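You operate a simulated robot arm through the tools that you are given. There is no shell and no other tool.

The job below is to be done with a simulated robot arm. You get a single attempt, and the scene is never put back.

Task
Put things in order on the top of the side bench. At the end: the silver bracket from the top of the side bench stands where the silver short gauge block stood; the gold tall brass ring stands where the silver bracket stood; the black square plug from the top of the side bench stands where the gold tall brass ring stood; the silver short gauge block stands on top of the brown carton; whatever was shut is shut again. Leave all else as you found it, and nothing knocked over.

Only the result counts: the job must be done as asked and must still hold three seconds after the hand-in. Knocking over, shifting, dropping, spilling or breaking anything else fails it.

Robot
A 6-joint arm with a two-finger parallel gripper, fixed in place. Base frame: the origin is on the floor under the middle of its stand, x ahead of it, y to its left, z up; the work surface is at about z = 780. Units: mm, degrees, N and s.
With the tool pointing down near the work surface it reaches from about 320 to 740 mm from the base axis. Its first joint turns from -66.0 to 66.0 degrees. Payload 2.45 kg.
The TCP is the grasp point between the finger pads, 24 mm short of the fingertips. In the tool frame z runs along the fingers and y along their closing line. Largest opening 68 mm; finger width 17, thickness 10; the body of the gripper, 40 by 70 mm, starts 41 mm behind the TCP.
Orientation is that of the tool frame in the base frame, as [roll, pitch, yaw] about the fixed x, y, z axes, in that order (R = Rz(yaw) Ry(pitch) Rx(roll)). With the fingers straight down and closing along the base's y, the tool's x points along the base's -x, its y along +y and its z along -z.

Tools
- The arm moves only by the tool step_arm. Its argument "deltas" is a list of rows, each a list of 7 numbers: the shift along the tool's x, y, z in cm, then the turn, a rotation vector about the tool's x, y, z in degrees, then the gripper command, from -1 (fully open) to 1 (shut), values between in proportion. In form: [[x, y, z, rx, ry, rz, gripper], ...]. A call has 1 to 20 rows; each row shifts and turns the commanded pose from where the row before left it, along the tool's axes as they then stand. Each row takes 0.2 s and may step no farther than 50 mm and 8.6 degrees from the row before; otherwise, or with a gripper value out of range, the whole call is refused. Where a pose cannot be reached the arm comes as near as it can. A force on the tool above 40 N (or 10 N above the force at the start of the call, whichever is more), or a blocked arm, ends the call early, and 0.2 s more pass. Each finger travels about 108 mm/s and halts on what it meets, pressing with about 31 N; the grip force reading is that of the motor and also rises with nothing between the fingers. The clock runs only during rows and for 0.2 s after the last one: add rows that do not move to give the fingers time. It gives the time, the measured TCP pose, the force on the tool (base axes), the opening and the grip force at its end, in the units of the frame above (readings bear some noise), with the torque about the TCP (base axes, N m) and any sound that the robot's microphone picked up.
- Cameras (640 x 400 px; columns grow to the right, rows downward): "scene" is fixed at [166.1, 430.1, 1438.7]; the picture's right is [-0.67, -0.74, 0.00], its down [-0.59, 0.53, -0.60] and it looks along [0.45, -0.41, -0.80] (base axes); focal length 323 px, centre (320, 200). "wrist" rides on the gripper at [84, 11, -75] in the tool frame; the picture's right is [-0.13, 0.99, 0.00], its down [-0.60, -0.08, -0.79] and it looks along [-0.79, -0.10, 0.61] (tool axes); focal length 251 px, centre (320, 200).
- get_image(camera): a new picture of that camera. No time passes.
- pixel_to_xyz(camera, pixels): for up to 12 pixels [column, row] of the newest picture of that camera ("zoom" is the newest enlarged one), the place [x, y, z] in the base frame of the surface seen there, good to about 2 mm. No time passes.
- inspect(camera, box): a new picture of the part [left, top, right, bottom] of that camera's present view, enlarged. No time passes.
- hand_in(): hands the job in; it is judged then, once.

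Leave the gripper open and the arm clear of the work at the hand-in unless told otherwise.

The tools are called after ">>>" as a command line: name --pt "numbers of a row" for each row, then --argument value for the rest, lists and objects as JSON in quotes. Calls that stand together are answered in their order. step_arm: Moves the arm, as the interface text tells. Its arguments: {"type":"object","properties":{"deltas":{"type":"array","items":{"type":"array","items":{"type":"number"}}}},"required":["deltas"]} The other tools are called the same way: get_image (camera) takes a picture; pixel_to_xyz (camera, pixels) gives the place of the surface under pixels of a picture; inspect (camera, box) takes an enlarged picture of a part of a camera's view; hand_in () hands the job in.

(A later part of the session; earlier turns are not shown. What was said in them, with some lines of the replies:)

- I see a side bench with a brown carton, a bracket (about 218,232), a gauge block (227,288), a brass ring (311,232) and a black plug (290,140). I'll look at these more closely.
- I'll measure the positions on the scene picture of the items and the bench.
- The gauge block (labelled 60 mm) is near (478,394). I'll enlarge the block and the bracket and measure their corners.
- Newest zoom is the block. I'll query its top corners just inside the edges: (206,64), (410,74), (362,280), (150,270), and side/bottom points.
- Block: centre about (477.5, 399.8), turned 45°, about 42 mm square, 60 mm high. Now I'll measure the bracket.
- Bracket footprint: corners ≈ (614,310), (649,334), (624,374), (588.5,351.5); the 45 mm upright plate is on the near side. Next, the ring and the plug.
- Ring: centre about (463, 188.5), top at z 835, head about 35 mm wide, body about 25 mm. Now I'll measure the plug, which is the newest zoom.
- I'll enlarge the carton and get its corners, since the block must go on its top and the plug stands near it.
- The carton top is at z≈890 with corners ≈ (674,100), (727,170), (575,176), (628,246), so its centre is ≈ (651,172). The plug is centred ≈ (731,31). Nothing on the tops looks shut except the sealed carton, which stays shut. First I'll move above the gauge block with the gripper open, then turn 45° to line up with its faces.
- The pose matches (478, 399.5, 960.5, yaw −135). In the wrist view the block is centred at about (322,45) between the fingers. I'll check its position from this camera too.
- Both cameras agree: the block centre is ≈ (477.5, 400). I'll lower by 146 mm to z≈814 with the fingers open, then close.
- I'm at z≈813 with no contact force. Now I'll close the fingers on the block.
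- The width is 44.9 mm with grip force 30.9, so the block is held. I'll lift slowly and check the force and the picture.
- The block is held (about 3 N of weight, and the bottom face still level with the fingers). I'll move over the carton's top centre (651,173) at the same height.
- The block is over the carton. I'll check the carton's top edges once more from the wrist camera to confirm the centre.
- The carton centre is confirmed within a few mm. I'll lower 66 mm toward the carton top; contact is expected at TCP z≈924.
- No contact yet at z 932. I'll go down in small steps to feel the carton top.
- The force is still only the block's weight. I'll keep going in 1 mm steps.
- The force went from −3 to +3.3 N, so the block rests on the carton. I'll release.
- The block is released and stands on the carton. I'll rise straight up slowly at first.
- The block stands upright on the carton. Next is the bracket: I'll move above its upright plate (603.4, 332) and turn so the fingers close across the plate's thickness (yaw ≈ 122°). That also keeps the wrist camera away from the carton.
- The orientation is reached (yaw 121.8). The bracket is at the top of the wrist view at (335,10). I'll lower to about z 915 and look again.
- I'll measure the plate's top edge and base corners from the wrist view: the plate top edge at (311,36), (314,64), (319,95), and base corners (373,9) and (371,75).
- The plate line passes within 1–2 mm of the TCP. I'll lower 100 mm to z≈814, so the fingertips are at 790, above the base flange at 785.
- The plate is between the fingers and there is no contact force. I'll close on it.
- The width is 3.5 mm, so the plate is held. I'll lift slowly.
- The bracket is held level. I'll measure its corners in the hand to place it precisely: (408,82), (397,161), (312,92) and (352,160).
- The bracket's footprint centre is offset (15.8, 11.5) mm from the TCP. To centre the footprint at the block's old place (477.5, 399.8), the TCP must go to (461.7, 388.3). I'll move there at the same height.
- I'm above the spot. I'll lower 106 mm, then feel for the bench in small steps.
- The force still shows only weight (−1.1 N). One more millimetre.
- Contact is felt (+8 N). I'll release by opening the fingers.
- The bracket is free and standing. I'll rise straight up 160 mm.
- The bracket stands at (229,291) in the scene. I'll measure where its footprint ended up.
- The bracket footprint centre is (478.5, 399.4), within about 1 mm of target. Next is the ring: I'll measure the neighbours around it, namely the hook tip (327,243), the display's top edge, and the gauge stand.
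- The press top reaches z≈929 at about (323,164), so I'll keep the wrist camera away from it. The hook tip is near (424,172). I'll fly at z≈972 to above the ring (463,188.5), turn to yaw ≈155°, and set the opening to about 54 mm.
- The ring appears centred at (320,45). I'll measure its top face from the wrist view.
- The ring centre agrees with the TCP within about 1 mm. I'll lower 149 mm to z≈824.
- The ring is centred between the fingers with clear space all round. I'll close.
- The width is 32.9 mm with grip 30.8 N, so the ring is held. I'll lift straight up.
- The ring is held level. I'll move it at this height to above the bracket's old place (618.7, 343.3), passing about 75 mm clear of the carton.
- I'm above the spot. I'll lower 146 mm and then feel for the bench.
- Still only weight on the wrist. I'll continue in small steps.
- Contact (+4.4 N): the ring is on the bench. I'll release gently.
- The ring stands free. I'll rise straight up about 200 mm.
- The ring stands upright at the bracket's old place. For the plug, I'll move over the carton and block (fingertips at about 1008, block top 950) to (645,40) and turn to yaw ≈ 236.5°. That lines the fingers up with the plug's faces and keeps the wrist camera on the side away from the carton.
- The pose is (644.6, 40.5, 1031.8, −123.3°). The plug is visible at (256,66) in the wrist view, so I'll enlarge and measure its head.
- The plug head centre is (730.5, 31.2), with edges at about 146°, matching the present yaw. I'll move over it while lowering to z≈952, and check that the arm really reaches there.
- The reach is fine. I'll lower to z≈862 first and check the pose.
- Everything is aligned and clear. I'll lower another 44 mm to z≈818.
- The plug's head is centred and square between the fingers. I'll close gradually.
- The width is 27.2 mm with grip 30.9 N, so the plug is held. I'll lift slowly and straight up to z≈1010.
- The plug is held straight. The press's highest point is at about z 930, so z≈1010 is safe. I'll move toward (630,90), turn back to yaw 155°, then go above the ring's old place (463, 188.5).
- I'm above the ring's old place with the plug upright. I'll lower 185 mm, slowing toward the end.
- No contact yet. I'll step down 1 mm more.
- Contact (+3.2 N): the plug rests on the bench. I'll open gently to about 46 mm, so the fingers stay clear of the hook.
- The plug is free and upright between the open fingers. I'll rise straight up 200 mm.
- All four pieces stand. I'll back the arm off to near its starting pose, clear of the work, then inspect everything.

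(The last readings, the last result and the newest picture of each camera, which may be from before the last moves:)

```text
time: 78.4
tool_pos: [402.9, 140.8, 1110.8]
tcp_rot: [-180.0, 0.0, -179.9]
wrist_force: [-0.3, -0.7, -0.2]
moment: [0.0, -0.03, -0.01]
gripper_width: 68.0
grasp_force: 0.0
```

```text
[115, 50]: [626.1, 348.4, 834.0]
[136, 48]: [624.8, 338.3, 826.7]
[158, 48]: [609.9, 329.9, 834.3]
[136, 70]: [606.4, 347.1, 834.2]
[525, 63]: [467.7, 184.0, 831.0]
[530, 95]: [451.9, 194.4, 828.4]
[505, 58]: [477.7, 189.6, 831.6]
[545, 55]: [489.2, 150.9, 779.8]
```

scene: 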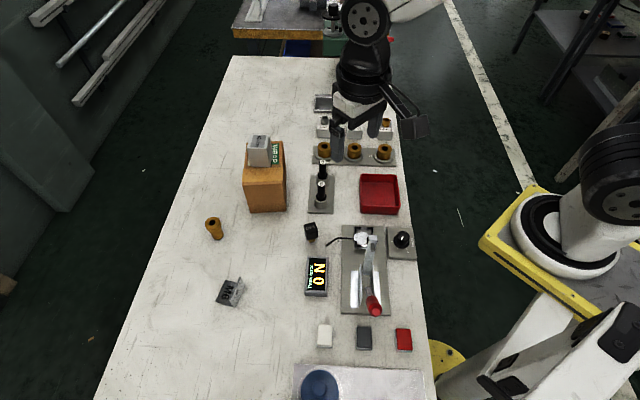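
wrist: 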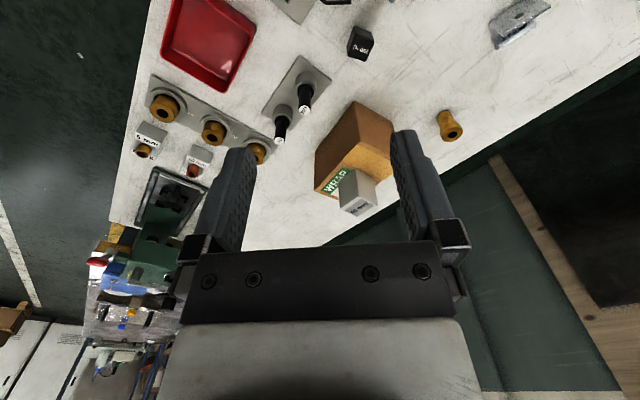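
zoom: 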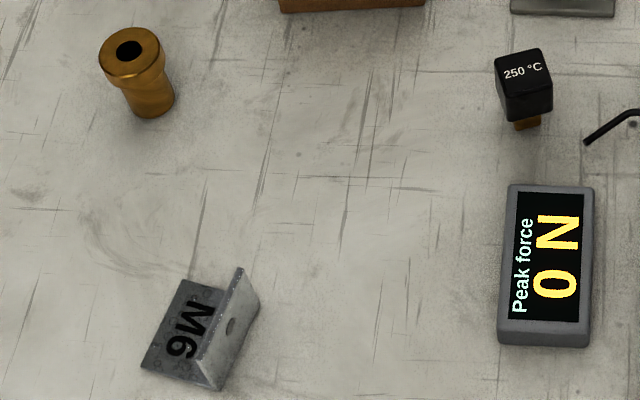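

The final check shows the gauge block upright on the carton and the carton unmoved. The ring is at ≈ (618, 343), the bracket at ≈ (478.5, 399.4), and the plug at ≈ (463, 188), all upright. Everything else is in the same pixel positions as at the start. The gripper is open and the arm is back near its start pose, so I'm handing in.

>>> hand_in

```text
The job is handed in.
```

I moved all four pieces on the side bench to where you asked and handed the job in; the hand-in gave no verdict. In the last pictures all four stood upright.

| Piece | Asked place | Where it stands now |
|---|---|---|
| Silver gauge block | On top of the brown carton | Released with the gripper at about (651, 172), near the middle of the carton top |
| Silver bracket | Where the gauge block stood, about (477.5, 399.8) | About (478.5, 399.4), measured after release |
| Gold brass ring | Where the bracket stood, about (619, 343) | Released with the gripper at about (619, 343) |
| Black square plug | Where the ring stood, about (463, 188) | Released with the gripper at about (462, 188) |

- **Bracket's old place:** I took the middle of its base as where it "stood" and put the ring there.
- **Turning:** The plug now stands turned about 80° from how it stood before. The bracket and block kept the angle they had.
- **Shut things:** I opened nothing. The carton stayed shut and did not move.
- **Everything else:** Nothing else looked moved between the first and last pictures. The gripper is open and the arm is back near its starting pose.
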